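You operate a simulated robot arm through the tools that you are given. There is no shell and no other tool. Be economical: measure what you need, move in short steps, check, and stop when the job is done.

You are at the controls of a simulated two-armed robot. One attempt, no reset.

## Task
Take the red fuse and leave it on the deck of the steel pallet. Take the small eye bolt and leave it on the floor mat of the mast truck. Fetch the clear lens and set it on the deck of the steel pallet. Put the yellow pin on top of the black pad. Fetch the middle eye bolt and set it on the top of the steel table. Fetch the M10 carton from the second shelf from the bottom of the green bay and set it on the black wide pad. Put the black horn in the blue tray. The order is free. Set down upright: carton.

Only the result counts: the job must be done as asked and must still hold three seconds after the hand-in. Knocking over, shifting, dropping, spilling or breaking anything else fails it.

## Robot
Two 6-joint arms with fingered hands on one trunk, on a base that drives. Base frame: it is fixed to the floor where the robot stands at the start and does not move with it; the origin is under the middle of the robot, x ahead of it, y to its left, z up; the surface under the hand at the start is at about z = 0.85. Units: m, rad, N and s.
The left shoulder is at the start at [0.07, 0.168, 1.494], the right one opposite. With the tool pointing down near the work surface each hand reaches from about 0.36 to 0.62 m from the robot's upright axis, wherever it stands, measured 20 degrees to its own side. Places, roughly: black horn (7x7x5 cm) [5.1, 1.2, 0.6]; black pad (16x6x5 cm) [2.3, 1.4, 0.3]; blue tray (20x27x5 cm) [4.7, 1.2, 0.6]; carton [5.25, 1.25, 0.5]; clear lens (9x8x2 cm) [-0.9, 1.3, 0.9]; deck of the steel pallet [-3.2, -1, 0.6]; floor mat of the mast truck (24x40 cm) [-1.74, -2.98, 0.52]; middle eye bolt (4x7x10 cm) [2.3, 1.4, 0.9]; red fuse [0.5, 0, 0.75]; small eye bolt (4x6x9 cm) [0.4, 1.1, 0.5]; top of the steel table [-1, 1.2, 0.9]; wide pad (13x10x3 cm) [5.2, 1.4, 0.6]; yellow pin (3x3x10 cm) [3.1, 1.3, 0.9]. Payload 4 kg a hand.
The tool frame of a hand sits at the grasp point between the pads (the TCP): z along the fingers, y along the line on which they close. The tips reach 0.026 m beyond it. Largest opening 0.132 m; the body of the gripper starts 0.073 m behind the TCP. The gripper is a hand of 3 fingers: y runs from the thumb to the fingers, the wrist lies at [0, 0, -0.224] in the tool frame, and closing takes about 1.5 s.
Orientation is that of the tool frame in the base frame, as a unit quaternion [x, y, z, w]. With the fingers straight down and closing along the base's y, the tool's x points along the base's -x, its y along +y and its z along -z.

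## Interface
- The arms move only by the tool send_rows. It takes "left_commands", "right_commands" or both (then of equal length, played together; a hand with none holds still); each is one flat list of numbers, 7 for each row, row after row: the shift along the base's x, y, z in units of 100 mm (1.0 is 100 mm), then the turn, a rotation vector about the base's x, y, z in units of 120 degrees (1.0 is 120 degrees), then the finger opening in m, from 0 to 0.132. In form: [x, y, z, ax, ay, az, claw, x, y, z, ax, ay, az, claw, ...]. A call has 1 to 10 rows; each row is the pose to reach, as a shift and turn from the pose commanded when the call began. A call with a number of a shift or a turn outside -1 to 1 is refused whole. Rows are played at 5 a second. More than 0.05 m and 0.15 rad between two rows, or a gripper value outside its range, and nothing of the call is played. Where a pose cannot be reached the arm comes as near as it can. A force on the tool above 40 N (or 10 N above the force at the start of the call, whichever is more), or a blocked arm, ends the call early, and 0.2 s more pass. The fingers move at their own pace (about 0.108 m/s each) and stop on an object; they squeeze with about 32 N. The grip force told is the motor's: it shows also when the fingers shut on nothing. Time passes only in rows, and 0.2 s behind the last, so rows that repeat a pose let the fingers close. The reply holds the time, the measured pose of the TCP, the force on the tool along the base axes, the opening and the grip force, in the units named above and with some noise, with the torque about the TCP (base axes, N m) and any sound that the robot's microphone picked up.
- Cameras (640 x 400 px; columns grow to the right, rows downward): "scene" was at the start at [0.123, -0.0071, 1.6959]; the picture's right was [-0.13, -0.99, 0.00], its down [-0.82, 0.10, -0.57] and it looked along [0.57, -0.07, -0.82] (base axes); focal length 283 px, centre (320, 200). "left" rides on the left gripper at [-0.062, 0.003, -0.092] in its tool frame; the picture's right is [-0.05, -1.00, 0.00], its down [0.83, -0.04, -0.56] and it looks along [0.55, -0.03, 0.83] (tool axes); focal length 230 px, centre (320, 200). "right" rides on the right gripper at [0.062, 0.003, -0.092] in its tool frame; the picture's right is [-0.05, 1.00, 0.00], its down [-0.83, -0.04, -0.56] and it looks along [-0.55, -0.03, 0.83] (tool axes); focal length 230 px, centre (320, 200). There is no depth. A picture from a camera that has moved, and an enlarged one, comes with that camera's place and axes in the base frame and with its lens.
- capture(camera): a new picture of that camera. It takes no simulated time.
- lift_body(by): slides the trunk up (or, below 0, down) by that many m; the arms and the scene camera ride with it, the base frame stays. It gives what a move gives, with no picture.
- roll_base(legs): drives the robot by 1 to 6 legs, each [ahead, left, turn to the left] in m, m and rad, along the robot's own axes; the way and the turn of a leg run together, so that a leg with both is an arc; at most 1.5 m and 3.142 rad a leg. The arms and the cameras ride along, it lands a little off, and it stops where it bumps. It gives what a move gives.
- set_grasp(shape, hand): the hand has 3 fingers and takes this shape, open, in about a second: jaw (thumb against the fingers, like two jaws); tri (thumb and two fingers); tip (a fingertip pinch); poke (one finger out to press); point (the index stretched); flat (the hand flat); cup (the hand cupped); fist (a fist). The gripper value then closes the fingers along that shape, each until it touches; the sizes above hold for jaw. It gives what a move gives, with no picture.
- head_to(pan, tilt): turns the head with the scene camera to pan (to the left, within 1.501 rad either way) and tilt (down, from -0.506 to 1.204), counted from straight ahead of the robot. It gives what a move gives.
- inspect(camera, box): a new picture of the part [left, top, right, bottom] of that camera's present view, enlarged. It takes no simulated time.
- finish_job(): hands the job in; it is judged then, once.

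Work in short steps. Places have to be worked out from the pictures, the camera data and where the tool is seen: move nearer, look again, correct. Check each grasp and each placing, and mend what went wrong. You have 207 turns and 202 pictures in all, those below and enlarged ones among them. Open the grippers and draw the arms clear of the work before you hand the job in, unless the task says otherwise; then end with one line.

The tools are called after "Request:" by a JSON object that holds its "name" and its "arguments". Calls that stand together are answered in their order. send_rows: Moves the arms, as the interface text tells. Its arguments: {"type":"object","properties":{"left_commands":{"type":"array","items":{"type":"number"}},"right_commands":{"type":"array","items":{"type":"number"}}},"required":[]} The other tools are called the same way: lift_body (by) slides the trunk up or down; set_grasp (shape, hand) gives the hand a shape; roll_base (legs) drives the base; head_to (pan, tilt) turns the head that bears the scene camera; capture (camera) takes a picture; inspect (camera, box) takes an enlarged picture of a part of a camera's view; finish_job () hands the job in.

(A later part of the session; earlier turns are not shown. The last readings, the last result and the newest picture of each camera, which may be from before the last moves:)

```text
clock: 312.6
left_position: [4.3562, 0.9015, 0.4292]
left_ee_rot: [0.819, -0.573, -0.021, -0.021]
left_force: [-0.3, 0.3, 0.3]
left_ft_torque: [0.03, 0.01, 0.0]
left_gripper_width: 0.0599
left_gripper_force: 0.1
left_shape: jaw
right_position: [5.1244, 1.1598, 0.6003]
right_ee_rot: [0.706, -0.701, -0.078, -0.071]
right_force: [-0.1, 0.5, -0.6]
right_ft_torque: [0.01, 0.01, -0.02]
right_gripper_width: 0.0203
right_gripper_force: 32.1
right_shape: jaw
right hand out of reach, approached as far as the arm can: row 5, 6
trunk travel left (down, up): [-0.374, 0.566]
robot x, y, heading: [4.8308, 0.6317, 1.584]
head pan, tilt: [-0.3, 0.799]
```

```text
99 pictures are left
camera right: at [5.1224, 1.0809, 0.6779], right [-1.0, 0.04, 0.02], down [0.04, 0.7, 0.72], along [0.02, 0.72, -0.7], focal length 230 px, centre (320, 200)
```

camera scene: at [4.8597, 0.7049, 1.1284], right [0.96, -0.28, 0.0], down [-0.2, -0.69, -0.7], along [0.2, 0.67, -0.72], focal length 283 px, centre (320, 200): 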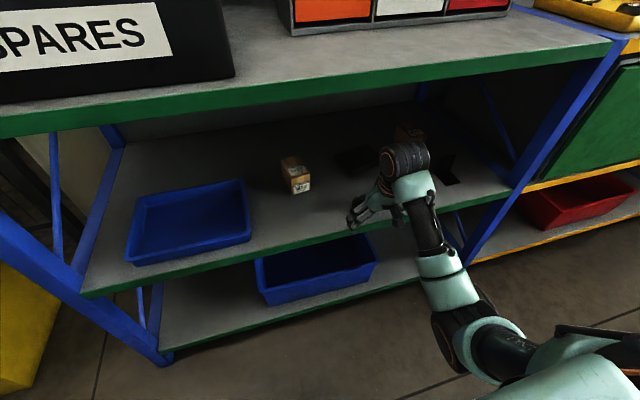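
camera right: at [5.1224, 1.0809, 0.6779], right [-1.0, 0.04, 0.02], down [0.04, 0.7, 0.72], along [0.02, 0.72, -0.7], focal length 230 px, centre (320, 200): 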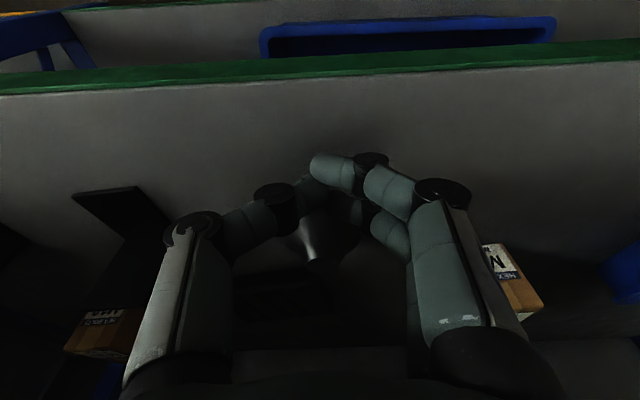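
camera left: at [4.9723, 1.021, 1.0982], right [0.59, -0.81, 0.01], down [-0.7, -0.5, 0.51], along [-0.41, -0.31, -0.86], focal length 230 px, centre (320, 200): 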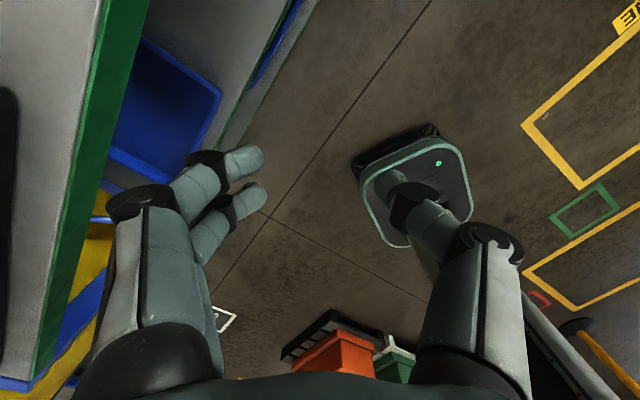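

It slipped away again. Let me open, back off and study the horn's shape closely.

Request:
{"name": "roll_base", "arguments": {"legs": [[-0.08, 0, 0]]}}

Request:
{"name": "send_rows", "arguments": {"right_commands": [0, 0, 0, 0, 0, 0, 0.11, 0, 0, 0, 0, 0, 0, 0.11, 0, 0, 0, 0, 0, 0, 0.11, 0, 0, 0, 0, 0, 0, 0.11]}}

Request:
{"name": "inspect", "arguments": {"camera": "right", "box": [220, 140, 420, 290]}}

Request:
{"name": "capture", "arguments": {"camera": "scene"}}

```text
clock: 313.7
left_position: [4.3582, 0.8217, 0.4294]
left_ee_rot: [0.818, -0.574, -0.022, -0.021]
left_force: [0.4, -0.2, 1.2]
left_ft_torque: [0.01, 0.03, -0.02]
left_gripper_width: 0.0597
left_gripper_force: 0.0
left_shape: jaw
right_position: [5.1265, 1.0798, 0.5995]
right_ee_rot: [0.705, -0.702, -0.078, -0.07]
right_force: [0.2, -0.5, -0.2]
right_ft_torque: [0.05, 0.01, -0.04]
right_gripper_width: 0.0207
right_gripper_force: 31.5
right_shape: jaw
trunk travel left (down, up): [-0.374, 0.566]
robot x, y, heading: [4.8368, 0.5518, 1.582]
head pan, tilt: [-0.3, 0.799]
```

```text
clock: 314.7
left_position: [4.3578, 0.8217, 0.4304]
left_ee_rot: [0.818, -0.574, -0.021, -0.021]
left_force: [0.4, 0.4, 0.1]
left_ft_torque: [0.01, 0.01, -0.01]
left_gripper_width: 0.0596
left_gripper_force: 0.1
left_shape: jaw
right_position: [5.1256, 1.0813, 0.5987]
right_ee_rot: [0.705, -0.702, -0.078, -0.071]
right_force: [0.0, -0.3, 1.0]
right_ft_torque: [0.03, -0.02, -0.01]
right_gripper_width: 0.1097
right_gripper_force: 0.0
right_shape: jaw
trunk travel left (down, up): [-0.374, 0.566]
robot x, y, heading: [4.8286, 0.552, 1.582]
head pan, tilt: [-0.3, 0.799]
```

```text
2.67 times, centred on (320, 215) of right
camera zoom: at [5.1237, 1.001, 0.6778], right [-1.0, 0.04, 0.02], down [0.05, 0.7, 0.72], along [0.02, 0.72, -0.7], focal length 614 px, centre (320, 160)
```

zoom: 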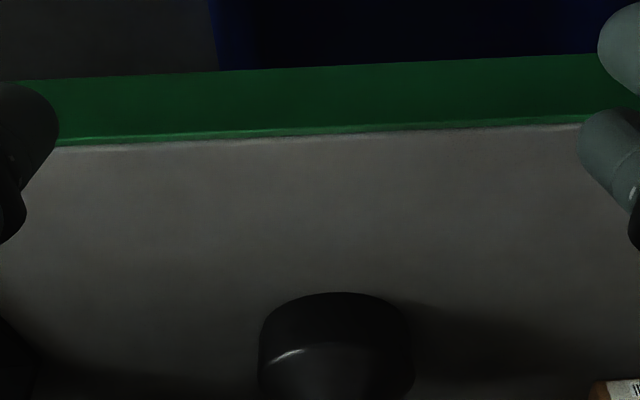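

```text
97 pictures are left
camera scene: at [4.856, 0.6794, 1.1425], right [0.96, -0.28, 0.0], down [-0.2, -0.69, -0.7], along [0.2, 0.67, -0.72], focal length 283 px, centre (320, 200)
```

scene: 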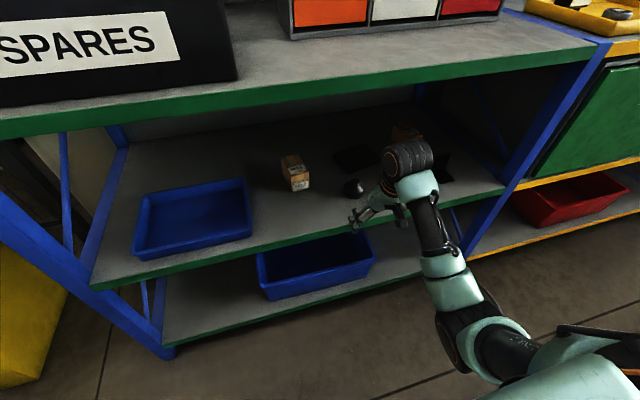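

The horn is intact, upright at ≈(5.114, 1.22). I'll try the "tri" hand shape, which should hold a round body with three points; check how it looks.

Request:
{"name": "set_grasp", "arguments": {"hand": "right", "shape": "tri"}}

Request:
{"name": "capture", "arguments": {"camera": "right"}}

```text
clock: 315.6
left_position: [4.3581, 0.8211, 0.43]
left_ee_rot: [0.819, -0.574, -0.021, -0.02]
left_force: [0.0, 0.4, 0.0]
left_ft_torque: [0.0, -0.08, -0.03]
left_gripper_width: 0.0598
left_gripper_force: 0.2
left_shape: jaw
right_position: [5.1251, 1.0811, 0.5998]
right_ee_rot: [0.705, -0.701, -0.078, -0.072]
right_force: [0.1, 0.6, -0.7]
right_ft_torque: [-0.04, 0.04, 0.0]
right_gripper_width: 0.1321
right_gripper_force: 0.1
right_shape: tri
trunk travel left (down, up): [-0.374, 0.566]
robot x, y, heading: [4.8315, 0.5498, 1.583]
head pan, tilt: [-0.3, 0.799]
```

```text
96 pictures are left
camera right: at [5.1237, 1.001, 0.6778], right [-1.0, 0.04, 0.02], down [0.05, 0.7, 0.72], along [0.02, 0.72, -0.7], focal length 230 px, centre (320, 200)
```

right: 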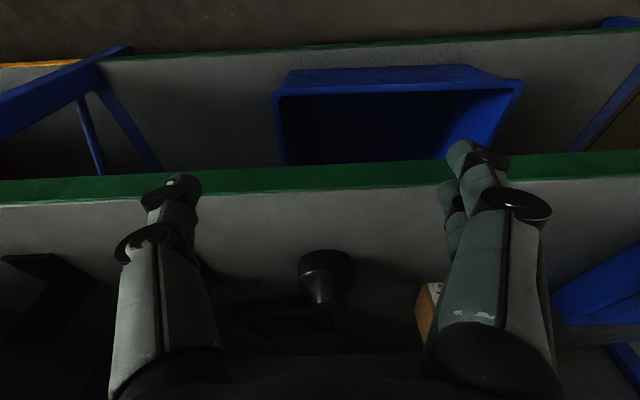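

In "tri" the thumb opposes the middle of the two fingers, better for a round body. Shift the base right so the arm isn't at its reach limit, re-centre on the horn (≈5.121, 1.226).

Request:
{"name": "roll_base", "arguments": {"legs": [[0, -0.09, 0]]}}

Request:
{"name": "send_rows", "arguments": {"right_commands": [-0.3, -0.1, 0, 0, 0, 0, 0.11, -0.6, -0.2, 0, 0, 0, 0, 0.11, -0.93, -0.2, 0, 0, 0, 0, 0.11, -0.93, -0.2, 0, 0, 0, 0, 0.11]}}

Request:
{"name": "roll_base", "arguments": {"legs": [[0.09, 0, 0]]}}

Request:
{"name": "capture", "arguments": {"camera": "right"}}

```text
clock: 316.7
left_position: [4.447, 0.8223, 0.4302]
left_ee_rot: [0.818, -0.574, -0.022, -0.019]
left_force: [0.5, 0.1, -0.8]
left_ft_torque: [0.02, -0.02, -0.03]
left_gripper_width: 0.0597
left_gripper_force: 0.0
left_shape: jaw
right_position: [5.2135, 1.0819, 0.5988]
right_ee_rot: [0.705, -0.702, -0.079, -0.07]
right_force: [0.6, -0.7, 0.1]
right_ft_torque: [-0.01, 0.02, -0.02]
right_gripper_width: 0.132
right_gripper_force: 0.1
right_shape: tri
trunk travel left (down, up): [-0.374, 0.566]
robot x, y, heading: [4.921, 0.55, 1.583]
head pan, tilt: [-0.3, 0.799]
```

```text
clock: 317.7
left_position: [4.4456, 0.8214, 0.431]
left_ee_rot: [0.818, -0.575, -0.021, -0.02]
left_force: [-0.4, 0.4, 0.1]
left_ft_torque: [-0.02, 0.01, -0.01]
left_gripper_width: 0.0599
left_gripper_force: 0.2
left_shape: jaw
right_position: [5.1171, 1.0667, 0.5845]
right_ee_rot: [0.705, -0.701, -0.078, -0.071]
right_force: [0.2, -0.1, 0.2]
right_ft_torque: [-0.01, 0.05, -0.02]
right_gripper_width: 0.1103
right_gripper_force: 0.1
right_shape: tri
right hand out of reach, approached as far as the arm can: row 1, 2, 3, 4
trunk travel left (down, up): [-0.374, 0.566]
robot x, y, heading: [4.917, 0.5508, 1.586]
head pan, tilt: [-0.3, 0.799]
```

```text
clock: 318.8
left_position: [4.4466, 0.9146, 0.4306]
left_ee_rot: [0.817, -0.575, -0.02, -0.02]
left_force: [0.0, 0.4, 0.9]
left_ft_torque: [0.03, -0.01, 0.01]
left_gripper_width: 0.0596
left_gripper_force: 0.0
left_shape: jaw
right_position: [5.1174, 1.1592, 0.5838]
right_ee_rot: [0.704, -0.702, -0.078, -0.072]
right_force: [0.3, 0.8, -0.5]
right_ft_torque: [-0.04, 0.03, 0.02]
right_gripper_width: 0.1101
right_gripper_force: 0.0
right_shape: tri
trunk travel left (down, up): [-0.374, 0.566]
robot x, y, heading: [4.9178, 0.6404, 1.583]
head pan, tilt: [-0.3, 0.799]
```

```text
95 pictures are left
camera right: at [5.1154, 1.0784, 0.6634], right [-1.0, 0.05, 0.02], down [0.05, 0.7, 0.72], along [0.02, 0.72, -0.7], focal length 230 px, centre (320, 200)
```

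right: 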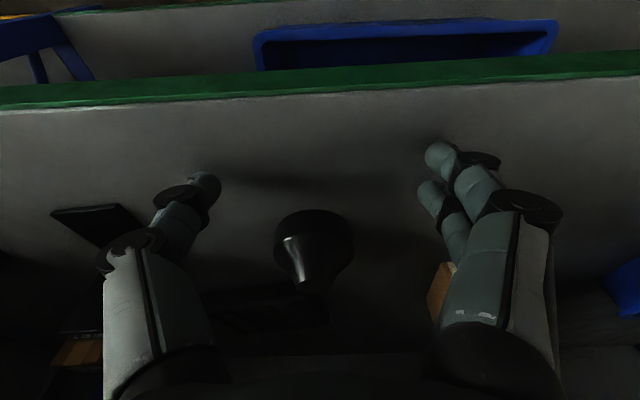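

Advance 6.6 cm so the thumb line passes just beyond the horn's centre.

Request:
{"name": "roll_base", "arguments": {"legs": [[0.066, 0, 0]]}}

Request:
{"name": "capture", "arguments": {"camera": "right"}}

Request:
{"name": "capture", "arguments": {"camera": "scene"}}

```text
clock: 319.8
left_position: [4.4437, 0.9821, 0.4289]
left_ee_rot: [0.818, -0.575, -0.02, -0.02]
left_force: [0.0, 0.3, 0.1]
left_ft_torque: [0.03, 0.01, 0.0]
left_gripper_width: 0.0599
left_gripper_force: 0.0
left_shape: jaw
right_position: [5.117, 1.2244, 0.5844]
right_ee_rot: [0.703, -0.703, -0.079, -0.072]
right_force: [0.9, 0.8, 0.0]
right_ft_torque: [-0.01, -0.01, -0.02]
right_gripper_width: 0.1101
right_gripper_force: 0.0
right_shape: tri
trunk travel left (down, up): [-0.374, 0.566]
robot x, y, heading: [4.9149, 0.7088, 1.585]
head pan, tilt: [-0.3, 0.799]
```

```text
94 pictures are left
camera right: at [5.1154, 1.145, 0.6634], right [-1.0, 0.05, 0.02], down [0.05, 0.7, 0.72], along [0.02, 0.72, -0.7], focal length 230 px, centre (320, 200)
```

right: 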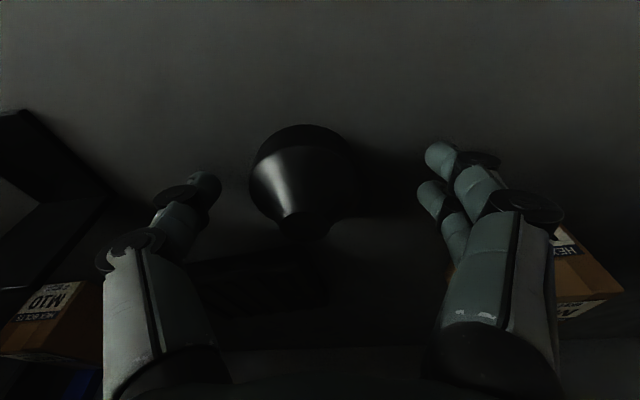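

```text
93 pictures are left
camera scene: at [4.9429, 0.8389, 1.1424], right [0.96, -0.29, 0.0], down [-0.21, -0.69, -0.7], along [0.2, 0.67, -0.72], focal length 283 px, centre (320, 200)
```

scene: 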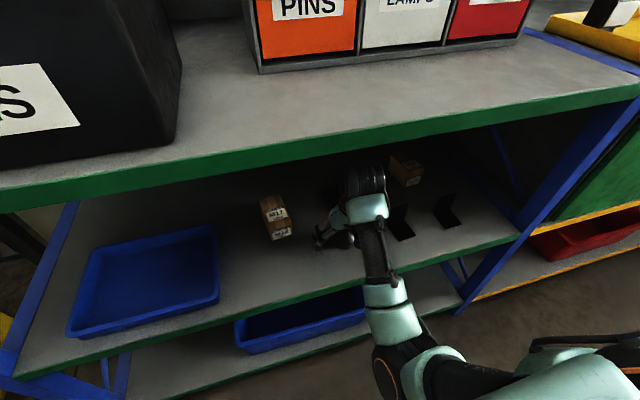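

Shift the hand +9 mm in x and +9 mm in y to balance the two fingers around the horn, then close slowly and look.

Request:
{"name": "send_rows", "arguments": {"right_commands": [0.09, 0.09, 0.0, 0, 0, 0, 0.11, 0.09, 0.09, 0.0, 0, 0, 0, 0.08, 0.09, 0.09, 0.0, 0, 0, 0, 0.06, 0.09, 0.09, 0.0, 0, 0, 0, 0.04, 0.09, 0.09, 0.0, 0, 0, 0, 0.035, 0.09, 0.09, 0.0, 0, 0, 0, 0.03]}}

Request:
{"name": "capture", "arguments": {"camera": "right"}}

```text
clock: 321.2
left_position: [4.4451, 0.9816, 0.4311]
left_ee_rot: [0.817, -0.575, -0.021, -0.02]
left_force: [1.0, 0.4, 0.5]
left_ft_torque: [0.0, -0.01, 0.0]
left_gripper_width: 0.0598
left_gripper_force: 0.2
left_shape: jaw
right_position: [5.1264, 1.2328, 0.5835]
right_ee_rot: [0.704, -0.702, -0.077, -0.072]
right_force: [0.4, 0.5, -0.7]
right_ft_torque: [0.0, -0.01, 0.01]
right_gripper_width: 0.0512
right_gripper_force: 32.1
right_shape: tri
trunk travel left (down, up): [-0.374, 0.566]
robot x, y, heading: [4.9155, 0.7085, 1.582]
head pan, tilt: [-0.3, 0.799]
```

```text
92 pictures are left
camera right: at [5.1247, 1.1534, 0.663], right [-1.0, 0.05, 0.02], down [0.05, 0.69, 0.72], along [0.02, 0.72, -0.7], focal length 230 px, centre (320, 200)
```

right: 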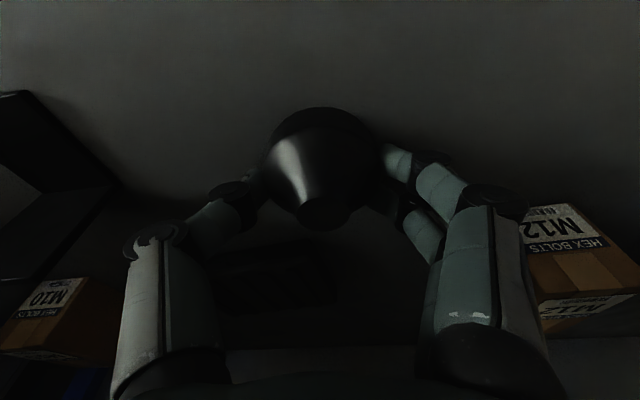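

Solid grip: 0.051 at 32 N (full diameter this time). Lift 1.2 cm with the trunk and check.

Request:
{"name": "lift_body", "arguments": {"by": 0.012}}

Request:
{"name": "capture", "arguments": {"camera": "right"}}

```text
clock: 321.8
left_position: [4.4464, 0.9818, 0.4422]
left_ee_rot: [0.817, -0.576, -0.02, -0.02]
left_force: [-0.7, 0.4, -1.0]
left_ft_torque: [0.01, -0.02, 0.01]
left_gripper_width: 0.0597
left_gripper_force: 0.1
left_shape: jaw
right_position: [5.1264, 1.232, 0.5964]
right_ee_rot: [0.703, -0.703, -0.078, -0.072]
right_force: [-0.5, 1.0, -1.4]
right_ft_torque: [0.0, -0.01, 0.01]
right_gripper_width: 0.0508
right_gripper_force: 31.7
right_shape: tri
trunk travel left (down, up): [-0.386, 0.554]
robot x, y, heading: [4.9153, 0.7059, 1.581]
head pan, tilt: [-0.3, 0.799]
```

```text
91 pictures are left
camera right: at [5.1246, 1.1536, 0.6748], right [-1.0, 0.05, 0.02], down [0.05, 0.69, 0.72], along [0.02, 0.72, -0.7], focal length 230 px, centre (320, 200)
```

right: 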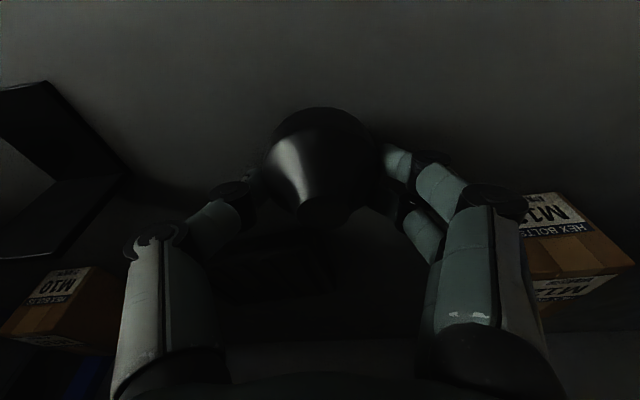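

The horn is held. Raise a little more and back straight out.

Request:
{"name": "lift_body", "arguments": {"by": 0.012}}

Request:
{"name": "roll_base", "arguments": {"legs": [[-0.24, 0, 0]]}}

Request:
{"name": "lift_body", "arguments": {"by": 0.1}}

Request:
{"name": "capture", "arguments": {"camera": "right"}}

```text
clock: 322.4
left_position: [4.4453, 0.9817, 0.4549]
left_ee_rot: [0.817, -0.575, -0.02, -0.019]
left_force: [0.0, 0.0, -0.4]
left_ft_torque: [-0.02, -0.01, -0.02]
left_gripper_width: 0.0599
left_gripper_force: 0.0
left_shape: jaw
right_position: [5.1265, 1.2337, 0.6086]
right_ee_rot: [-0.703, 0.703, 0.078, 0.072]
right_force: [0.3, 0.2, -1.5]
right_ft_torque: [-0.01, 0.01, -0.01]
right_gripper_width: 0.0509
right_gripper_force: 31.8
right_shape: tri
trunk travel left (down, up): [-0.398, 0.542]
robot x, y, heading: [4.9185, 0.7126, 1.577]
head pan, tilt: [-0.3, 0.799]
```

```text
clock: 324.2
left_position: [4.4462, 0.7406, 0.4537]
left_ee_rot: [0.818, -0.574, -0.021, -0.02]
left_force: [-0.6, -0.6, -0.9]
left_ft_torque: [0.01, 0.01, 0.01]
left_gripper_width: 0.06
left_gripper_force: 0.0
left_shape: jaw
right_position: [5.1269, 0.9952, 0.6083]
right_ee_rot: [0.705, -0.701, -0.079, -0.073]
right_force: [-0.6, 0.0, -1.2]
right_ft_torque: [0.05, -0.02, 0.02]
right_gripper_width: 0.0509
right_gripper_force: 32.1
right_shape: tri
trunk travel left (down, up): [-0.398, 0.542]
robot x, y, heading: [4.9186, 0.4678, 1.582]
head pan, tilt: [-0.3, 0.799]
```

```text
clock: 325.5
left_position: [4.4464, 0.7407, 0.5537]
left_ee_rot: [0.819, -0.573, -0.02, -0.02]
left_force: [0.0, -1.1, 0.2]
left_ft_torque: [0.01, 0.01, 0.0]
left_gripper_width: 0.0599
left_gripper_force: 0.0
left_shape: jaw
right_position: [5.1254, 0.9951, 0.7079]
right_ee_rot: [0.705, -0.701, -0.079, -0.072]
right_force: [0.2, 0.0, -1.3]
right_ft_torque: [-0.03, 0.02, 0.06]
right_gripper_width: 0.051
right_gripper_force: 31.4
right_shape: tri
trunk travel left (down, up): [-0.498, 0.442]
robot x, y, heading: [4.9197, 0.47, 1.577]
head pan, tilt: [-0.3, 0.799]
```

```text
90 pictures are left
camera right: at [5.1254, 0.9153, 0.7869], right [-1.0, 0.04, 0.02], down [0.04, 0.69, 0.72], along [0.02, 0.72, -0.7], focal length 230 px, centre (320, 200)
```

right: 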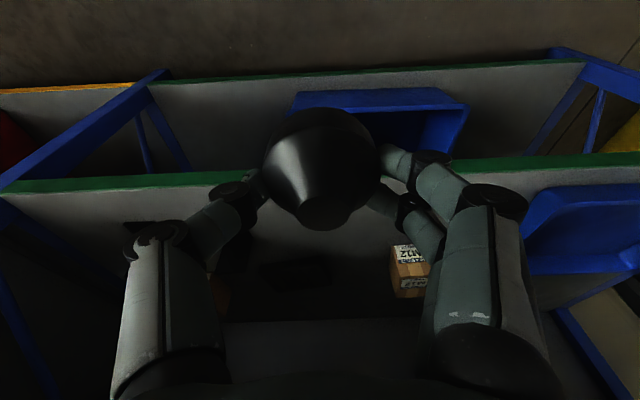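

Held well outside the shelf. Strafe left 0.43 m in front of the tray, and tilt the hand by 23° more for entry.

Request:
{"name": "roll_base", "arguments": {"legs": [[0, 0.43, 0]]}}

Request:
{"name": "send_rows", "arguments": {"right_commands": [0, 0, 0, 0.06, 0, 0, 0.03, 0, 0, 0, 0.12, 0, 0, 0.03, 0, 0, 0, 0.18, 0, 0, 0.03, 0, 0, 0, 0.18, 0, 0, 0.03]}}

Request:
{"name": "capture", "arguments": {"camera": "right"}}

Request:
{"name": "capture", "arguments": {"camera": "scene"}}

```text
clock: 328.1
left_position: [4.0202, 0.7382, 0.5547]
left_ee_rot: [0.817, -0.576, -0.02, -0.019]
left_force: [0.3, -1.0, 1.0]
left_ft_torque: [0.01, 0.02, -0.01]
left_gripper_width: 0.0597
left_gripper_force: 0.0
left_shape: jaw
right_position: [4.703, 0.9883, 0.7101]
right_ee_rot: [-0.703, 0.704, 0.078, 0.073]
right_force: [-0.4, -0.1, -1.9]
right_ft_torque: [-0.01, -0.03, 0.01]
right_gripper_width: 0.0512
right_gripper_force: 31.8
right_shape: tri
trunk travel left (down, up): [-0.498, 0.442]
robot x, y, heading: [4.4953, 0.4675, 1.581]
head pan, tilt: [-0.3, 0.799]
```

```text
clock: 329.1
left_position: [4.021, 0.7397, 0.5535]
left_ee_rot: [0.816, -0.577, -0.02, -0.02]
left_force: [0.3, -0.1, -0.8]
left_ft_torque: [-0.01, 0.0, 0.03]
left_gripper_width: 0.0599
left_gripper_force: 0.0
left_shape: jaw
right_position: [4.7022, 0.9892, 0.7091]
right_ee_rot: [-0.676, 0.677, 0.209, 0.203]
right_force: [0.4, 0.7, -2.1]
right_ft_torque: [0.01, 0.01, 0.03]
right_gripper_width: 0.0511
right_gripper_force: 31.6
right_shape: tri
trunk travel left (down, up): [-0.498, 0.442]
robot x, y, heading: [4.4939, 0.4615, 1.575]
head pan, tilt: [-0.3, 0.799]
```

```text
89 pictures are left
camera right: at [4.701, 0.8872, 0.7521], right [-1.0, 0.04, 0.04], down [0.05, 0.38, 0.92], along [0.02, 0.92, -0.38], focal length 230 px, centre (320, 200)
```

right: 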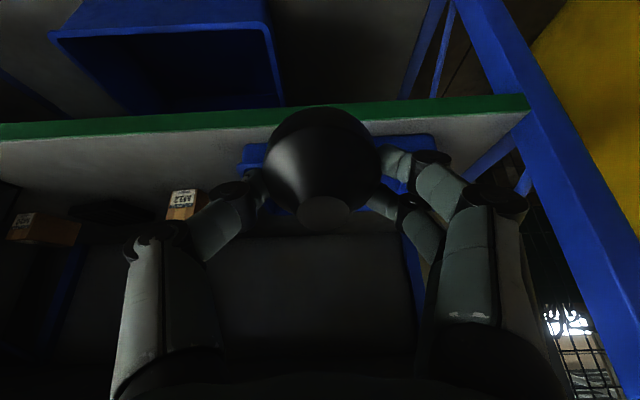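

```text
88 pictures are left
camera scene: at [4.5186, 0.5946, 1.2665], right [0.96, -0.29, 0.0], down [-0.21, -0.69, -0.7], along [0.2, 0.67, -0.72], focal length 283 px, centre (320, 200)
```

scene: 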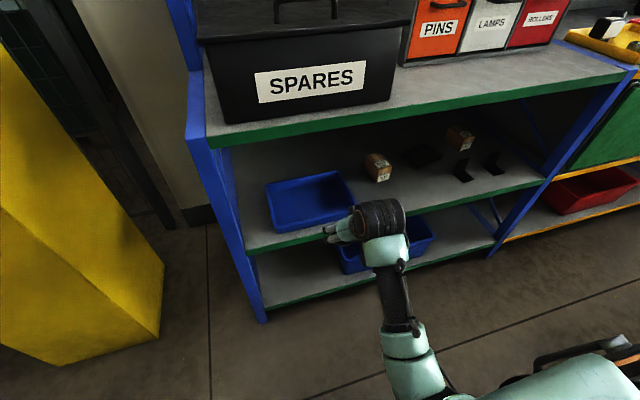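

Tray spans x 4.54–4.81, y 1.12–1.335. Tilt 15° more for head-room, lower to z≈0.665 and drive in.

Request:
{"name": "send_rows", "arguments": {"right_commands": [0, 0, 0, 0.06, 0, 0, 0.03, -0.05, 0, 0, 0.125, 0, 0, 0.03, -0.1, 0, 0, 0.125, 0, 0, 0.03]}}

Request:
{"name": "lift_body", "arguments": {"by": -0.04}}

Request:
{"name": "roll_base", "arguments": {"legs": [[0.225, 0, 0]]}}

Request:
{"name": "capture", "arguments": {"camera": "right"}}

Request:
{"name": "capture", "arguments": {"camera": "scene"}}

```text
clock: 329.9
left_position: [4.0203, 0.7389, 0.5544]
left_ee_rot: [0.816, -0.577, -0.02, -0.019]
left_force: [0.6, 0.5, 0.7]
left_ft_torque: [0.02, 0.02, 0.0]
left_gripper_width: 0.0597
left_gripper_force: 0.1
left_shape: jaw
right_position: [4.6966, 0.9896, 0.709]
right_ee_rot: [0.646, -0.641, -0.291, -0.294]
right_force: [-0.7, -0.1, -1.0]
right_ft_torque: [-0.03, 0.0, -0.01]
right_gripper_width: 0.0508
right_gripper_force: 31.5
right_shape: tri
trunk travel left (down, up): [-0.498, 0.442]
robot x, y, heading: [4.4937, 0.4675, 1.575]
head pan, tilt: [-0.3, 0.799]
```

```text
clock: 330.8
left_position: [4.0208, 0.7382, 0.5143]
left_ee_rot: [0.817, -0.576, -0.022, -0.02]
left_force: [0.0, 0.4, 0.2]
left_ft_torque: [0.01, 0.01, 0.01]
left_gripper_width: 0.0596
left_gripper_force: 0.2
left_shape: jaw
right_position: [4.697, 0.9878, 0.6682]
right_ee_rot: [0.646, -0.642, -0.291, -0.292]
right_force: [-0.7, -0.1, -1.1]
right_ft_torque: [-0.02, 0.04, -0.02]
right_gripper_width: 0.0508
right_gripper_force: 31.8
right_shape: tri
trunk travel left (down, up): [-0.458, 0.482]
robot x, y, heading: [4.4928, 0.463, 1.574]
head pan, tilt: [-0.3, 0.799]
```

```text
clock: 332.5
left_position: [4.0184, 0.9655, 0.515]
left_ee_rot: [0.817, -0.576, -0.02, -0.02]
left_force: [-0.1, 0.4, 0.4]
left_ft_torque: [-0.02, 0.0, 0.02]
left_gripper_width: 0.0596
left_gripper_force: 0.1
left_shape: jaw
right_position: [4.6938, 1.2157, 0.6686]
right_ee_rot: [0.647, -0.641, -0.292, -0.293]
right_force: [-0.1, -0.8, -2.5]
right_ft_torque: [0.0, 0.0, -0.01]
right_gripper_width: 0.0509
right_gripper_force: 31.8
right_shape: tri
trunk travel left (down, up): [-0.458, 0.482]
robot x, y, heading: [4.4928, 0.6913, 1.579]
head pan, tilt: [-0.3, 0.799]
```

```text
87 pictures are left
camera right: at [4.6919, 1.106, 0.6834], right [-1.0, 0.03, 0.03], down [0.04, 0.13, 0.99], along [0.02, 0.99, -0.13], focal length 230 px, centre (320, 200)
```

right: 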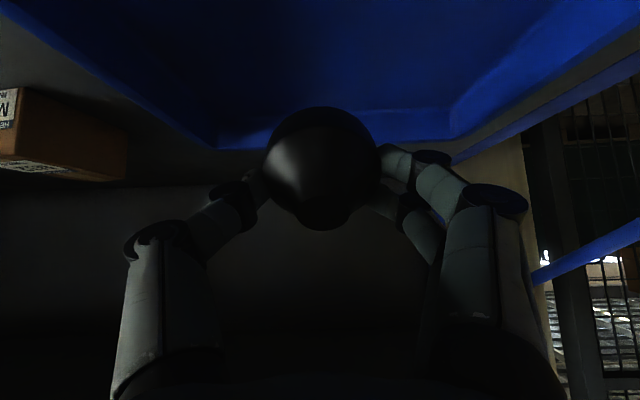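

```text
86 pictures are left
camera scene: at [4.5167, 0.8216, 1.2264], right [0.96, -0.29, 0.0], down [-0.21, -0.69, -0.7], along [0.2, 0.67, -0.72], focal length 283 px, centre (320, 200)
```

scene: 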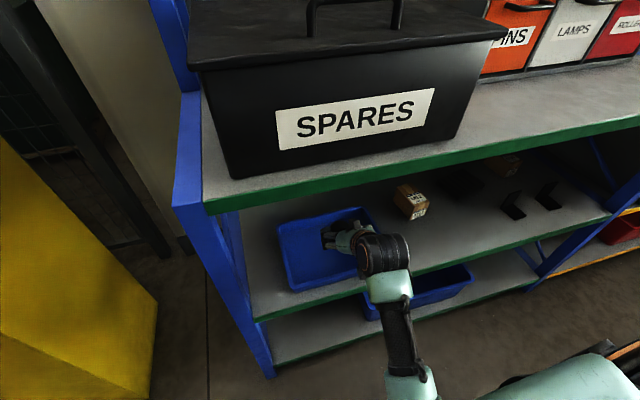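

Horn hangs inside the tray outline. Lower it, then untilt while settling onto the tray floor.

Request:
{"name": "lift_body", "arguments": {"by": -0.055}}

Request:
{"name": "send_rows", "arguments": {"right_commands": [0, 0, -0.02, -0.06, 0, 0, 0.03, 0, 0, -0.05, -0.12, 0, 0, 0.03, 0, 0, -0.09, -0.18, 0, 0, 0.03, 0, 0, -0.13, -0.24, 0, 0, 0.03, 0, 0, -0.17, -0.29, 0, 0, 0.03, 0, 0, -0.17, -0.29, 0, 0, 0.03]}}

Request:
{"name": "capture", "arguments": {"camera": "right"}}

```text
clock: 333.4
left_position: [4.0194, 0.9652, 0.4597]
left_ee_rot: [0.818, -0.575, -0.021, -0.02]
left_force: [-0.5, 0.6, -0.2]
left_ft_torque: [0.0, -0.02, 0.01]
left_gripper_width: 0.0598
left_gripper_force: 0.1
left_shape: jaw
right_position: [4.6942, 1.2148, 0.6121]
right_ee_rot: [0.647, -0.641, -0.291, -0.293]
right_force: [0.0, 0.1, -2.5]
right_ft_torque: [-0.01, 0.0, 0.0]
right_gripper_width: 0.0509
right_gripper_force: 31.7
right_shape: tri
trunk travel left (down, up): [-0.403, 0.537]
robot x, y, heading: [4.4977, 0.6886, 1.581]
head pan, tilt: [-0.3, 0.799]
```

```text
clock: 334.9
left_position: [4.0183, 0.9643, 0.4609]
left_ee_rot: [0.817, -0.575, -0.022, -0.02]
left_force: [-0.2, 0.9, 0.1]
left_ft_torque: [0.02, -0.01, 0.01]
left_gripper_width: 0.0598
left_gripper_force: 0.1
left_shape: jaw
right_position: [4.6939, 1.2139, 0.5965]
right_ee_rot: [0.705, -0.698, -0.086, -0.085]
right_force: [0.1, -1.0, -1.3]
right_ft_torque: [0.0, -0.01, 0.02]
right_gripper_width: 0.0506
right_gripper_force: 31.9
right_shape: tri
trunk travel left (down, up): [-0.403, 0.537]
robot x, y, heading: [4.4905, 0.6944, 1.583]
head pan, tilt: [-0.3, 0.799]
```

```text
85 pictures are left
camera right: at [4.6922, 1.1328, 0.6719], right [-1.0, 0.04, 0.01], down [0.04, 0.67, 0.74], along [0.02, 0.74, -0.67], focal length 230 px, centre (320, 200)
```

right: 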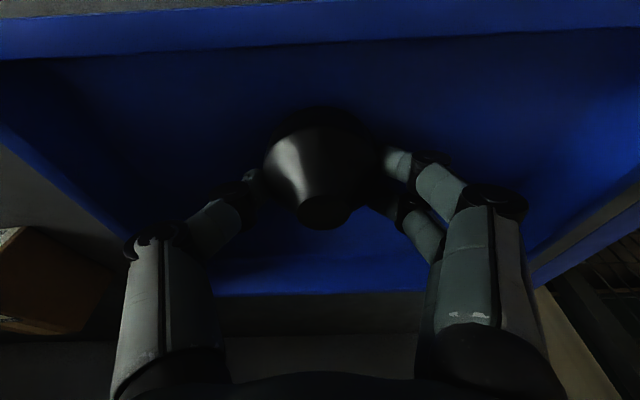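

Horn is level just above the tray floor. Lower 7 mm and release.

Request:
{"name": "lift_body", "arguments": {"by": -0.007}}

Request:
{"name": "send_rows", "arguments": {"right_commands": [0, 0, 0, 0, 0, 0, 0.06, 0, 0, 0, 0, 0, 0, 0.09, 0, 0, 0, 0, 0, 0, 0.11, 0, 0, 0, 0, 0, 0, 0.11]}}

Request:
{"name": "capture", "arguments": {"camera": "right"}}

```text
clock: 335.4
left_position: [4.0192, 0.9648, 0.4526]
left_ee_rot: [0.817, -0.576, -0.021, -0.02]
left_force: [0.4, -0.1, -0.4]
left_ft_torque: [-0.01, 0.0, 0.04]
left_gripper_width: 0.0597
left_gripper_force: 0.0
left_shape: jaw
right_position: [4.6942, 1.2148, 0.5886]
right_ee_rot: [0.705, -0.699, -0.087, -0.086]
right_force: [0.5, 0.6, 3.0]
right_ft_torque: [-0.09, 0.07, -0.03]
right_gripper_width: 0.0512
right_gripper_force: 31.9
right_shape: tri
trunk travel left (down, up): [-0.396, 0.544]
robot x, y, heading: [4.4929, 0.6927, 1.578]
head pan, tilt: [-0.3, 0.799]
```

```text
clock: 336.4
left_position: [4.0188, 0.966, 0.452]
left_ee_rot: [0.818, -0.575, -0.022, -0.02]
left_force: [-0.1, -0.7, 0.9]
left_ft_torque: [0.0, 0.0, 0.01]
left_gripper_width: 0.0595
left_gripper_force: 0.2
left_shape: jaw
right_position: [4.6941, 1.2145, 0.5894]
right_ee_rot: [0.705, -0.699, -0.086, -0.086]
right_force: [-0.2, -0.3, 0.4]
right_ft_torque: [-0.01, 0.0, -0.03]
right_gripper_width: 0.1095
right_gripper_force: 0.1
right_shape: tri
trunk travel left (down, up): [-0.396, 0.544]
robot x, y, heading: [4.4934, 0.6925, 1.582]
head pan, tilt: [-0.3, 0.799]
```

```text
84 pictures are left
camera right: at [4.692, 1.1326, 0.6647], right [-1.0, 0.04, 0.01], down [0.04, 0.67, 0.74], along [0.02, 0.74, -0.67], focal length 230 px, centre (320, 200)
```

right: 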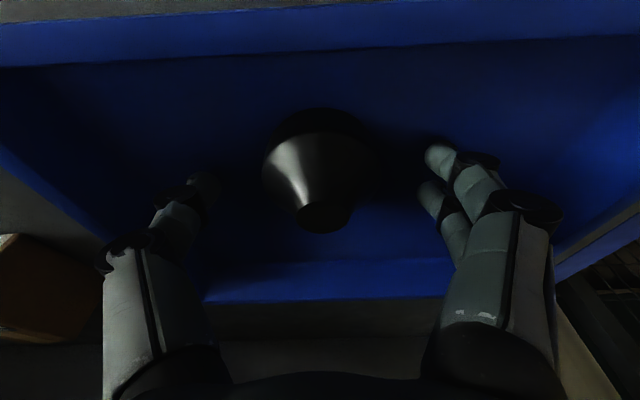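

Horn sits upright in the tray. Reverse out: raise while tilting forward, then back off.

Request:
{"name": "send_rows", "arguments": {"right_commands": [0, 0, 0.08, 0.06, 0, 0, 0.11, 0, 0, 0.2, 0.12, 0, 0, 0.11, 0, 0, 0.4, 0.18, 0, 0, 0.11, 0, 0, 0.6, 0.24, 0, 0, 0.11, 0, 0, 0.8, 0.29, 0, 0, 0.11, 0, 0, 0.9, 0.29, 0, 0, 0.11]}}

Request:
{"name": "roll_base", "arguments": {"legs": [[-0.25, 0, 0]]}}

Request:
{"name": "capture", "arguments": {"camera": "scene"}}

```text
clock: 337.8
left_position: [4.0183, 0.9645, 0.4521]
left_ee_rot: [0.817, -0.575, -0.021, -0.02]
left_force: [-0.8, 0.7, -0.3]
left_ft_torque: [-0.01, -0.02, -0.02]
left_gripper_width: 0.0597
left_gripper_force: 0.1
left_shape: jaw
right_position: [4.7084, 1.2141, 0.6772]
right_ee_rot: [0.655, -0.632, -0.275, -0.309]
right_force: [-0.1, 0.9, 0.3]
right_ft_torque: [0.0, -0.01, 0.0]
right_gripper_width: 0.1096
right_gripper_force: 0.1
right_shape: tri
trunk travel left (down, up): [-0.396, 0.544]
robot x, y, heading: [4.4923, 0.6897, 1.578]
head pan, tilt: [-0.3, 0.799]
```

```text
clock: 339.6
left_position: [4.0208, 0.7103, 0.4535]
left_ee_rot: [0.819, -0.572, -0.021, -0.02]
left_force: [0.8, -0.1, -0.6]
left_ft_torque: [0.03, -0.01, -0.02]
left_gripper_width: 0.0595
left_gripper_force: 0.0
left_shape: jaw
right_position: [4.7088, 0.9641, 0.6776]
right_ee_rot: [0.656, -0.631, -0.276, -0.309]
right_force: [0.1, 0.1, 0.7]
right_ft_torque: [-0.01, 0.0, -0.01]
right_gripper_width: 0.1096
right_gripper_force: 0.0
right_shape: tri
trunk travel left (down, up): [-0.396, 0.544]
robot x, y, heading: [4.4941, 0.4359, 1.58]
head pan, tilt: [-0.3, 0.799]
```

```text
83 pictures are left
camera scene: at [4.5188, 0.5689, 1.1647], right [0.96, -0.28, 0.0], down [-0.2, -0.69, -0.7], along [0.2, 0.67, -0.72], focal length 283 px, centre (320, 200)
```

scene: 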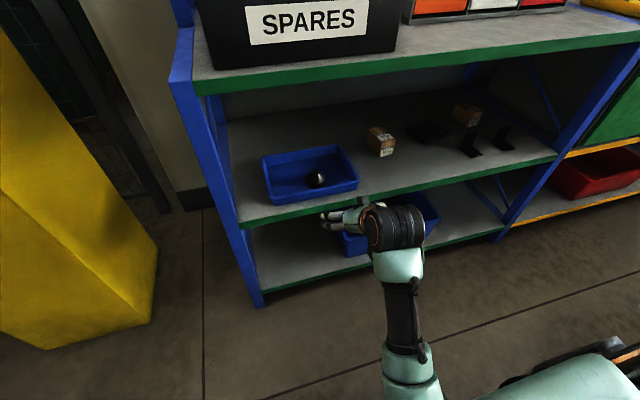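

Horn done. Now the M10 carton: strafe right to x≈5.19, set jaw shape, and look at it from there.

Request:
{"name": "roll_base", "arguments": {"legs": [[0, -0.69, 0]]}}

Request:
{"name": "set_grasp", "arguments": {"hand": "right", "shape": "jaw"}}

Request:
{"name": "head_to", "arguments": {"pan": -0.2, "tilt": 0.6}}

Request:
{"name": "capture", "arguments": {"camera": "right"}}

Request:
{"name": "inspect", "arguments": {"camera": "scene", "box": [180, 110, 460, 290]}}

```text
clock: 343.5
left_position: [4.7192, 0.7222, 0.4526]
left_ee_rot: [0.815, -0.578, -0.022, -0.02]
left_force: [0.2, -0.2, -0.1]
left_ft_torque: [0.02, 0.01, -0.02]
left_gripper_width: 0.06
left_gripper_force: 0.1
left_shape: jaw
right_position: [5.412, 0.9669, 0.6772]
right_ee_rot: [0.654, -0.634, -0.273, -0.311]
right_force: [0.4, -0.6, 0.6]
right_ft_torque: [0.0, -0.01, 0.0]
right_gripper_width: 0.1097
right_gripper_force: 0.0
right_shape: tri
trunk travel left (down, up): [-0.396, 0.544]
robot x, y, heading: [5.193, 0.4427, 1.57]
head pan, tilt: [-0.3, 0.799]
```

```text
clock: 344.4
left_position: [4.7199, 0.7228, 0.4531]
left_ee_rot: [0.815, -0.578, -0.021, -0.02]
left_force: [0.6, -0.7, -0.5]
left_ft_torque: [-0.03, 0.0, 0.0]
left_gripper_width: 0.0599
left_gripper_force: 0.1
left_shape: jaw
right_position: [5.4118, 0.9662, 0.6778]
right_ee_rot: [0.654, -0.634, -0.272, -0.311]
right_force: [0.2, 0.8, 0.5]
right_ft_torque: [-0.01, -0.02, -0.02]
right_gripper_width: 0.1322
right_gripper_force: 0.0
right_shape: jaw
trunk travel left (down, up): [-0.396, 0.544]
robot x, y, heading: [5.1929, 0.447, 1.571]
head pan, tilt: [-0.3, 0.799]
```

```text
clock: 345.1
left_position: [4.7201, 0.7231, 0.452]
left_ee_rot: [0.815, -0.578, -0.021, -0.02]
left_force: [0.0, -0.2, 0.0]
left_ft_torque: [0.01, -0.02, -0.01]
left_gripper_width: 0.0598
left_gripper_force: 0.0
left_shape: jaw
right_position: [5.4126, 0.9664, 0.6769]
right_ee_rot: [0.653, -0.634, -0.271, -0.312]
right_force: [-0.7, -0.3, 0.4]
right_ft_torque: [0.01, 0.0, -0.01]
right_gripper_width: 0.132
right_gripper_force: 0.0
right_shape: jaw
trunk travel left (down, up): [-0.396, 0.544]
robot x, y, heading: [5.192, 0.4485, 1.575]
head pan, tilt: [-0.201, 0.6]
```

```text
82 pictures are left
camera right: at [5.4084, 0.8572, 0.6926], right [-1.0, 0.03, -0.02], down [-0.02, 0.13, 0.99], along [0.04, 0.99, -0.13], focal length 230 px, centre (320, 200)
```

right: 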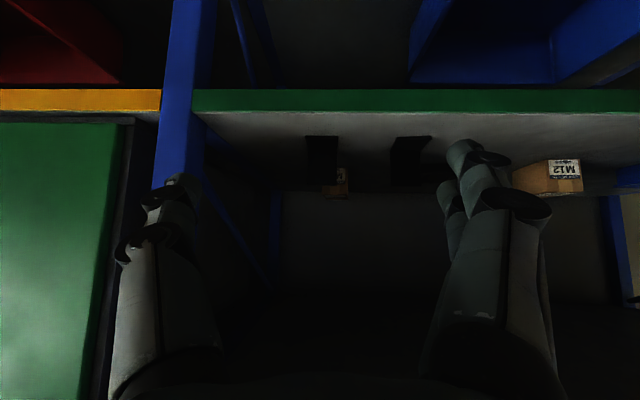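

```text
2.22 times, centred on (320, 200) of scene
camera zoom: at [5.2102, 0.5847, 1.1814], right [0.98, -0.2, 0.0], down [-0.11, -0.55, -0.82], along [0.16, 0.81, -0.57], focal length 629 px, centre (320, 200)
```

zoom: 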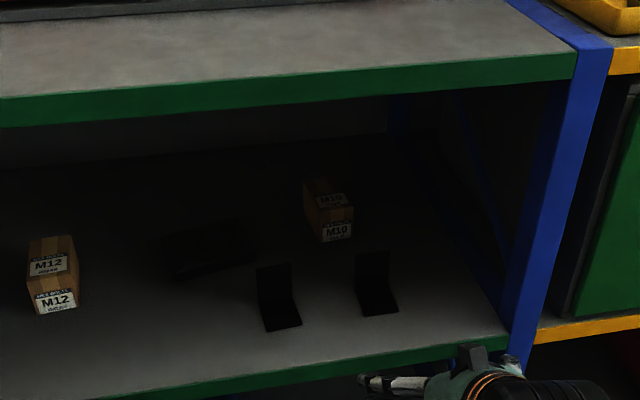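

Carton M10: front face at y≈1.361, centre x≈5.393, ~5 cm wide, 5.4 cm high, ~10 cm deep. Brackets (tops ≈0.62) at x 5.257–5.30 and 5.389–5.433. I'll use a 30° tilt so the hand and its camera pass above the bracket, with wide-open fingers straddling.

Request:
{"name": "send_rows", "arguments": {"right_commands": [-0.05, 0.1, -0.1, -0.053, 0.01, 0, 0.125, -0.1, 0.3, -0.25, -0.106, 0.02, 0, 0.125, -0.17, 0.5, -0.4, -0.158, 0.03, 0, 0.125, -0.17, 0.5, -0.47, -0.158, 0.03, 0, 0.125]}}

Request:
{"name": "capture", "arguments": {"camera": "right"}}

```text
clock: 346.1
left_position: [4.7197, 0.7233, 0.4527]
left_ee_rot: [0.815, -0.579, -0.021, -0.02]
left_force: [-0.3, 0.4, 0.4]
left_ft_torque: [-0.01, -0.02, -0.02]
left_gripper_width: 0.0599
left_gripper_force: 0.0
left_shape: jaw
right_position: [5.395, 1.0171, 0.6294]
right_ee_rot: [0.687, -0.68, -0.183, -0.178]
right_force: [-0.2, 0.3, -0.1]
right_ft_torque: [-0.01, 0.0, 0.01]
right_gripper_width: 0.1251
right_gripper_force: 0.1
right_shape: jaw
trunk travel left (down, up): [-0.396, 0.544]
robot x, y, heading: [5.1899, 0.4458, 1.573]
head pan, tilt: [-0.201, 0.6]
```

```text
80 pictures are left
camera right: at [5.3939, 0.9187, 0.6804], right [-1.0, 0.03, 0.03], down [0.04, 0.45, 0.89], along [0.02, 0.89, -0.45], focal length 230 px, centre (320, 200)
```

right: 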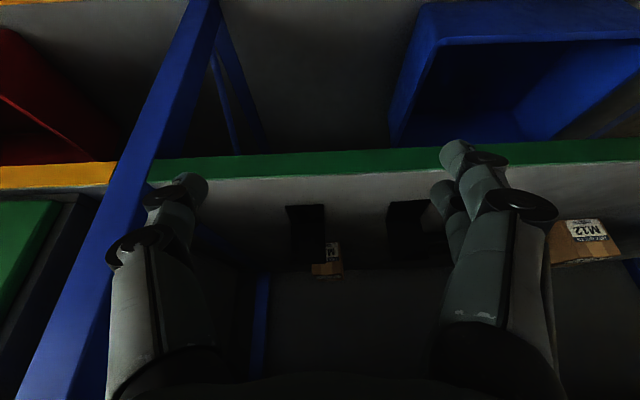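

Geometry agrees. Drive in 15 cm, look again.

Request:
{"name": "roll_base", "arguments": {"legs": [[0.16, 0, 0]]}}

Request:
{"name": "capture", "arguments": {"camera": "right"}}

Request:
{"name": "capture", "arguments": {"camera": "scene"}}

```text
clock: 347.5
left_position: [4.7194, 0.8847, 0.452]
left_ee_rot: [0.815, -0.578, -0.019, -0.019]
left_force: [0.5, 0.3, -0.3]
left_ft_torque: [0.0, 0.0, 0.0]
left_gripper_width: 0.0602
left_gripper_force: 0.1
left_shape: jaw
right_position: [5.3958, 1.1794, 0.6284]
right_ee_rot: [0.686, -0.681, -0.184, -0.18]
right_force: [0.0, 0.5, 0.2]
right_ft_torque: [0.01, 0.02, 0.01]
right_gripper_width: 0.1251
right_gripper_force: 0.0
right_shape: jaw
trunk travel left (down, up): [-0.396, 0.544]
robot x, y, heading: [5.1907, 0.6087, 1.573]
head pan, tilt: [-0.201, 0.6]
```

```text
79 pictures are left
camera right: at [5.3947, 1.0795, 0.6799], right [-1.0, 0.04, 0.03], down [0.04, 0.45, 0.89], along [0.02, 0.89, -0.45], focal length 230 px, centre (320, 200)
```

right: 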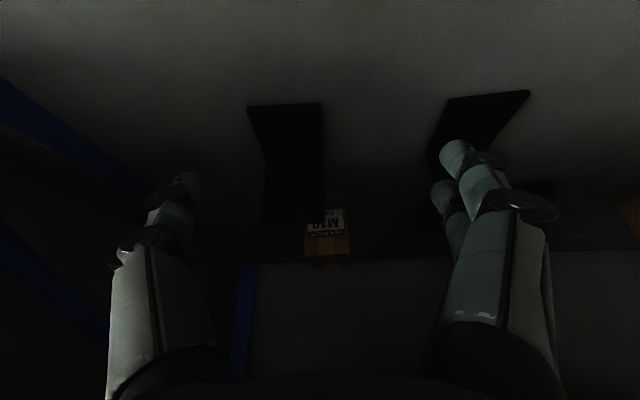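

```text
78 pictures are left
camera scene: at [5.2103, 0.7463, 1.1813], right [0.98, -0.2, 0.0], down [-0.11, -0.55, -0.82], along [0.16, 0.81, -0.57], focal length 283 px, centre (320, 200)
```

scene: 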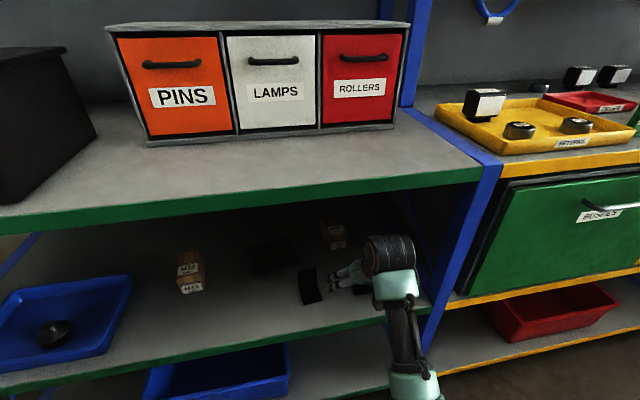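

Finger pair is close to the left bracket. Narrow opening to 0.11, shift +6 mm in x, then advance 12 cm carefully.

Request:
{"name": "send_rows", "arguments": {"right_commands": [0.06, 0, 0, 0, 0, 0, 0.11, 0.06, 0, 0, 0, 0, 0, 0.11]}}

Request:
{"name": "roll_base", "arguments": {"legs": [[0.11, 0, 0]]}}

Request:
{"name": "capture", "arguments": {"camera": "right"}}

Request:
{"name": "inspect", "arguments": {"camera": "scene", "box": [240, 180, 460, 340]}}

```text
clock: 348.1
left_position: [4.7202, 0.8835, 0.4529]
left_ee_rot: [0.815, -0.579, -0.021, -0.021]
left_force: [0.2, 0.3, 0.1]
left_ft_torque: [0.0, 0.0, 0.0]
left_gripper_width: 0.0599
left_gripper_force: 0.0
left_shape: jaw
right_position: [5.4023, 1.1788, 0.6301]
right_ee_rot: [0.686, -0.68, -0.184, -0.18]
right_force: [0.2, 0.5, -0.2]
right_ft_torque: [0.0, 0.0, -0.01]
right_gripper_width: 0.1103
right_gripper_force: 0.0
right_shape: jaw
trunk travel left (down, up): [-0.396, 0.544]
robot x, y, heading: [5.1897, 0.6042, 1.568]
head pan, tilt: [-0.201, 0.6]
```

```text
clock: 349.3
left_position: [4.7202, 0.9938, 0.4522]
left_ee_rot: [0.815, -0.579, -0.021, -0.019]
left_force: [0.3, -0.4, -0.4]
left_ft_torque: [-0.02, -0.01, -0.01]
left_gripper_width: 0.0601
left_gripper_force: 0.2
left_shape: jaw
right_position: [5.4018, 1.2882, 0.6307]
right_ee_rot: [0.686, -0.681, -0.185, -0.179]
right_force: [-0.4, -0.1, -0.2]
right_ft_torque: [0.01, 0.01, 0.02]
right_gripper_width: 0.1105
right_gripper_force: 0.1
right_shape: jaw
trunk travel left (down, up): [-0.396, 0.544]
robot x, y, heading: [5.1914, 0.7171, 1.574]
head pan, tilt: [-0.201, 0.6]
```

```text
77 pictures are left
camera right: at [5.4005, 1.1889, 0.6803], right [-1.0, 0.04, 0.03], down [0.04, 0.45, 0.89], along [0.02, 0.89, -0.45], focal length 230 px, centre (320, 200)
```

right: 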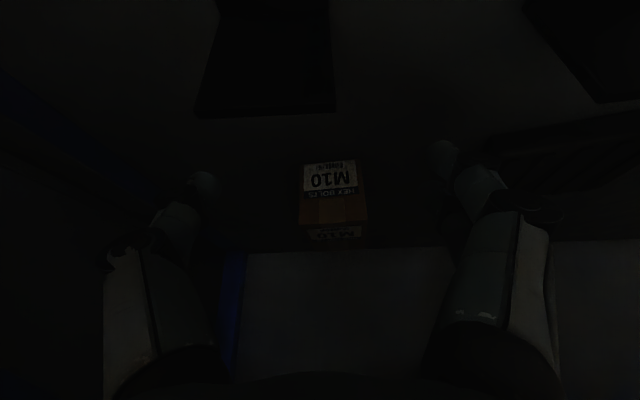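

```text
2.50 times, centred on (350, 260) of scene
camera zoom: at [5.2102, 0.856, 1.1812], right [0.98, -0.2, 0.0], down [-0.11, -0.55, -0.82], along [0.16, 0.81, -0.57], focal length 707 px, centre (245, 50)
```

zoom: 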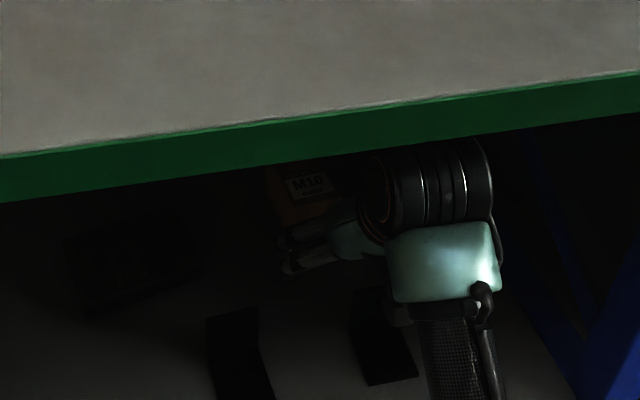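

Carton front at y≈1.360, x 5.369–5.419. Retract the left hand first (to keep it clear of the shelf), then advance.

Request:
{"name": "send_rows", "arguments": {"left_commands": [0, -0.4, 0, 0, 0, 0, 0.06, 0, -0.8, 0, 0, 0, 0, 0.06, 0, -1.0, 0, 0, 0, 0, 0.06], "right_commands": [-0.04, 0, 0, 0, 0, 0, 0.11, -0.08, 0, 0, 0, 0, 0, 0.11, -0.08, 0, 0, 0, 0, 0, 0.11]}}

Request:
{"name": "roll_base", "arguments": {"legs": [[0.07, 0, 0]]}}

Request:
{"name": "send_rows", "arguments": {"right_commands": [0, 0.15, 0, 0, 0, 0, 0.11, 0, 0.26, -0.1, 0, 0, 0, 0.11, 0, 0.26, -0.1, 0, 0, 0, 0.11]}}

Request:
{"name": "capture", "arguments": {"camera": "right"}}

```text
clock: 350.1
left_position: [4.7402, 0.9308, 0.4273]
left_ee_rot: [0.815, -0.579, -0.02, -0.021]
left_force: [-0.2, 0.5, 0.5]
left_ft_torque: [-0.01, -0.01, 0.02]
left_gripper_width: 0.06
left_gripper_force: 0.0
left_shape: jaw
left hand out of reach, approached as far as the arm can: row 1, 2, 3
right_position: [5.3946, 1.2858, 0.6308]
right_ee_rot: [0.687, -0.68, -0.184, -0.18]
right_force: [0.0, -0.5, 0.8]
right_ft_torque: [0.01, 0.0, 0.03]
right_gripper_width: 0.11
right_gripper_force: 0.0
right_shape: jaw
trunk travel left (down, up): [-0.396, 0.544]
robot x, y, heading: [5.1905, 0.7146, 1.57]
head pan, tilt: [-0.201, 0.6]
```

```text
clock: 351.1
left_position: [4.7415, 1.0009, 0.4262]
left_ee_rot: [0.815, -0.579, -0.02, -0.019]
left_force: [0.5, -0.1, -0.2]
left_ft_torque: [0.0, 0.0, -0.01]
left_gripper_width: 0.0598
left_gripper_force: 0.0
left_shape: jaw
right_position: [5.3961, 1.3565, 0.6299]
right_ee_rot: [0.686, -0.681, -0.184, -0.18]
right_force: [-0.7, -0.4, -0.3]
right_ft_torque: [-0.03, 0.03, 0.01]
right_gripper_width: 0.1104
right_gripper_force: 0.0
right_shape: jaw
trunk travel left (down, up): [-0.396, 0.544]
robot x, y, heading: [5.1894, 0.7875, 1.571]
head pan, tilt: [-0.201, 0.6]
```

```text
clock: 351.9
left_position: [4.7404, 1.0009, 0.4265]
left_ee_rot: [0.815, -0.579, -0.021, -0.021]
left_force: [0.1, -1.1, -0.2]
left_ft_torque: [0.01, -0.03, -0.01]
left_gripper_width: 0.0598
left_gripper_force: 0.1
left_shape: jaw
right_position: [5.396, 1.3829, 0.6199]
right_ee_rot: [0.685, -0.681, -0.184, -0.181]
right_force: [-1.1, -0.8, 0.0]
right_ft_torque: [-0.05, -0.04, 0.01]
right_gripper_width: 0.1102
right_gripper_force: 0.1
right_shape: jaw
trunk travel left (down, up): [-0.396, 0.544]
robot x, y, heading: [5.1908, 0.7831, 1.566]
head pan, tilt: [-0.201, 0.6]
```

```text
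75 pictures are left
camera right: at [5.3939, 1.2837, 0.6706], right [-1.0, 0.04, 0.03], down [0.04, 0.44, 0.89], along [0.02, 0.9, -0.45], focal length 230 px, centre (320, 200)
```

right: 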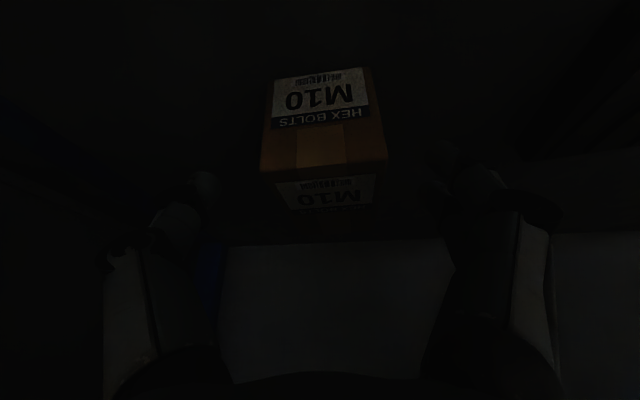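

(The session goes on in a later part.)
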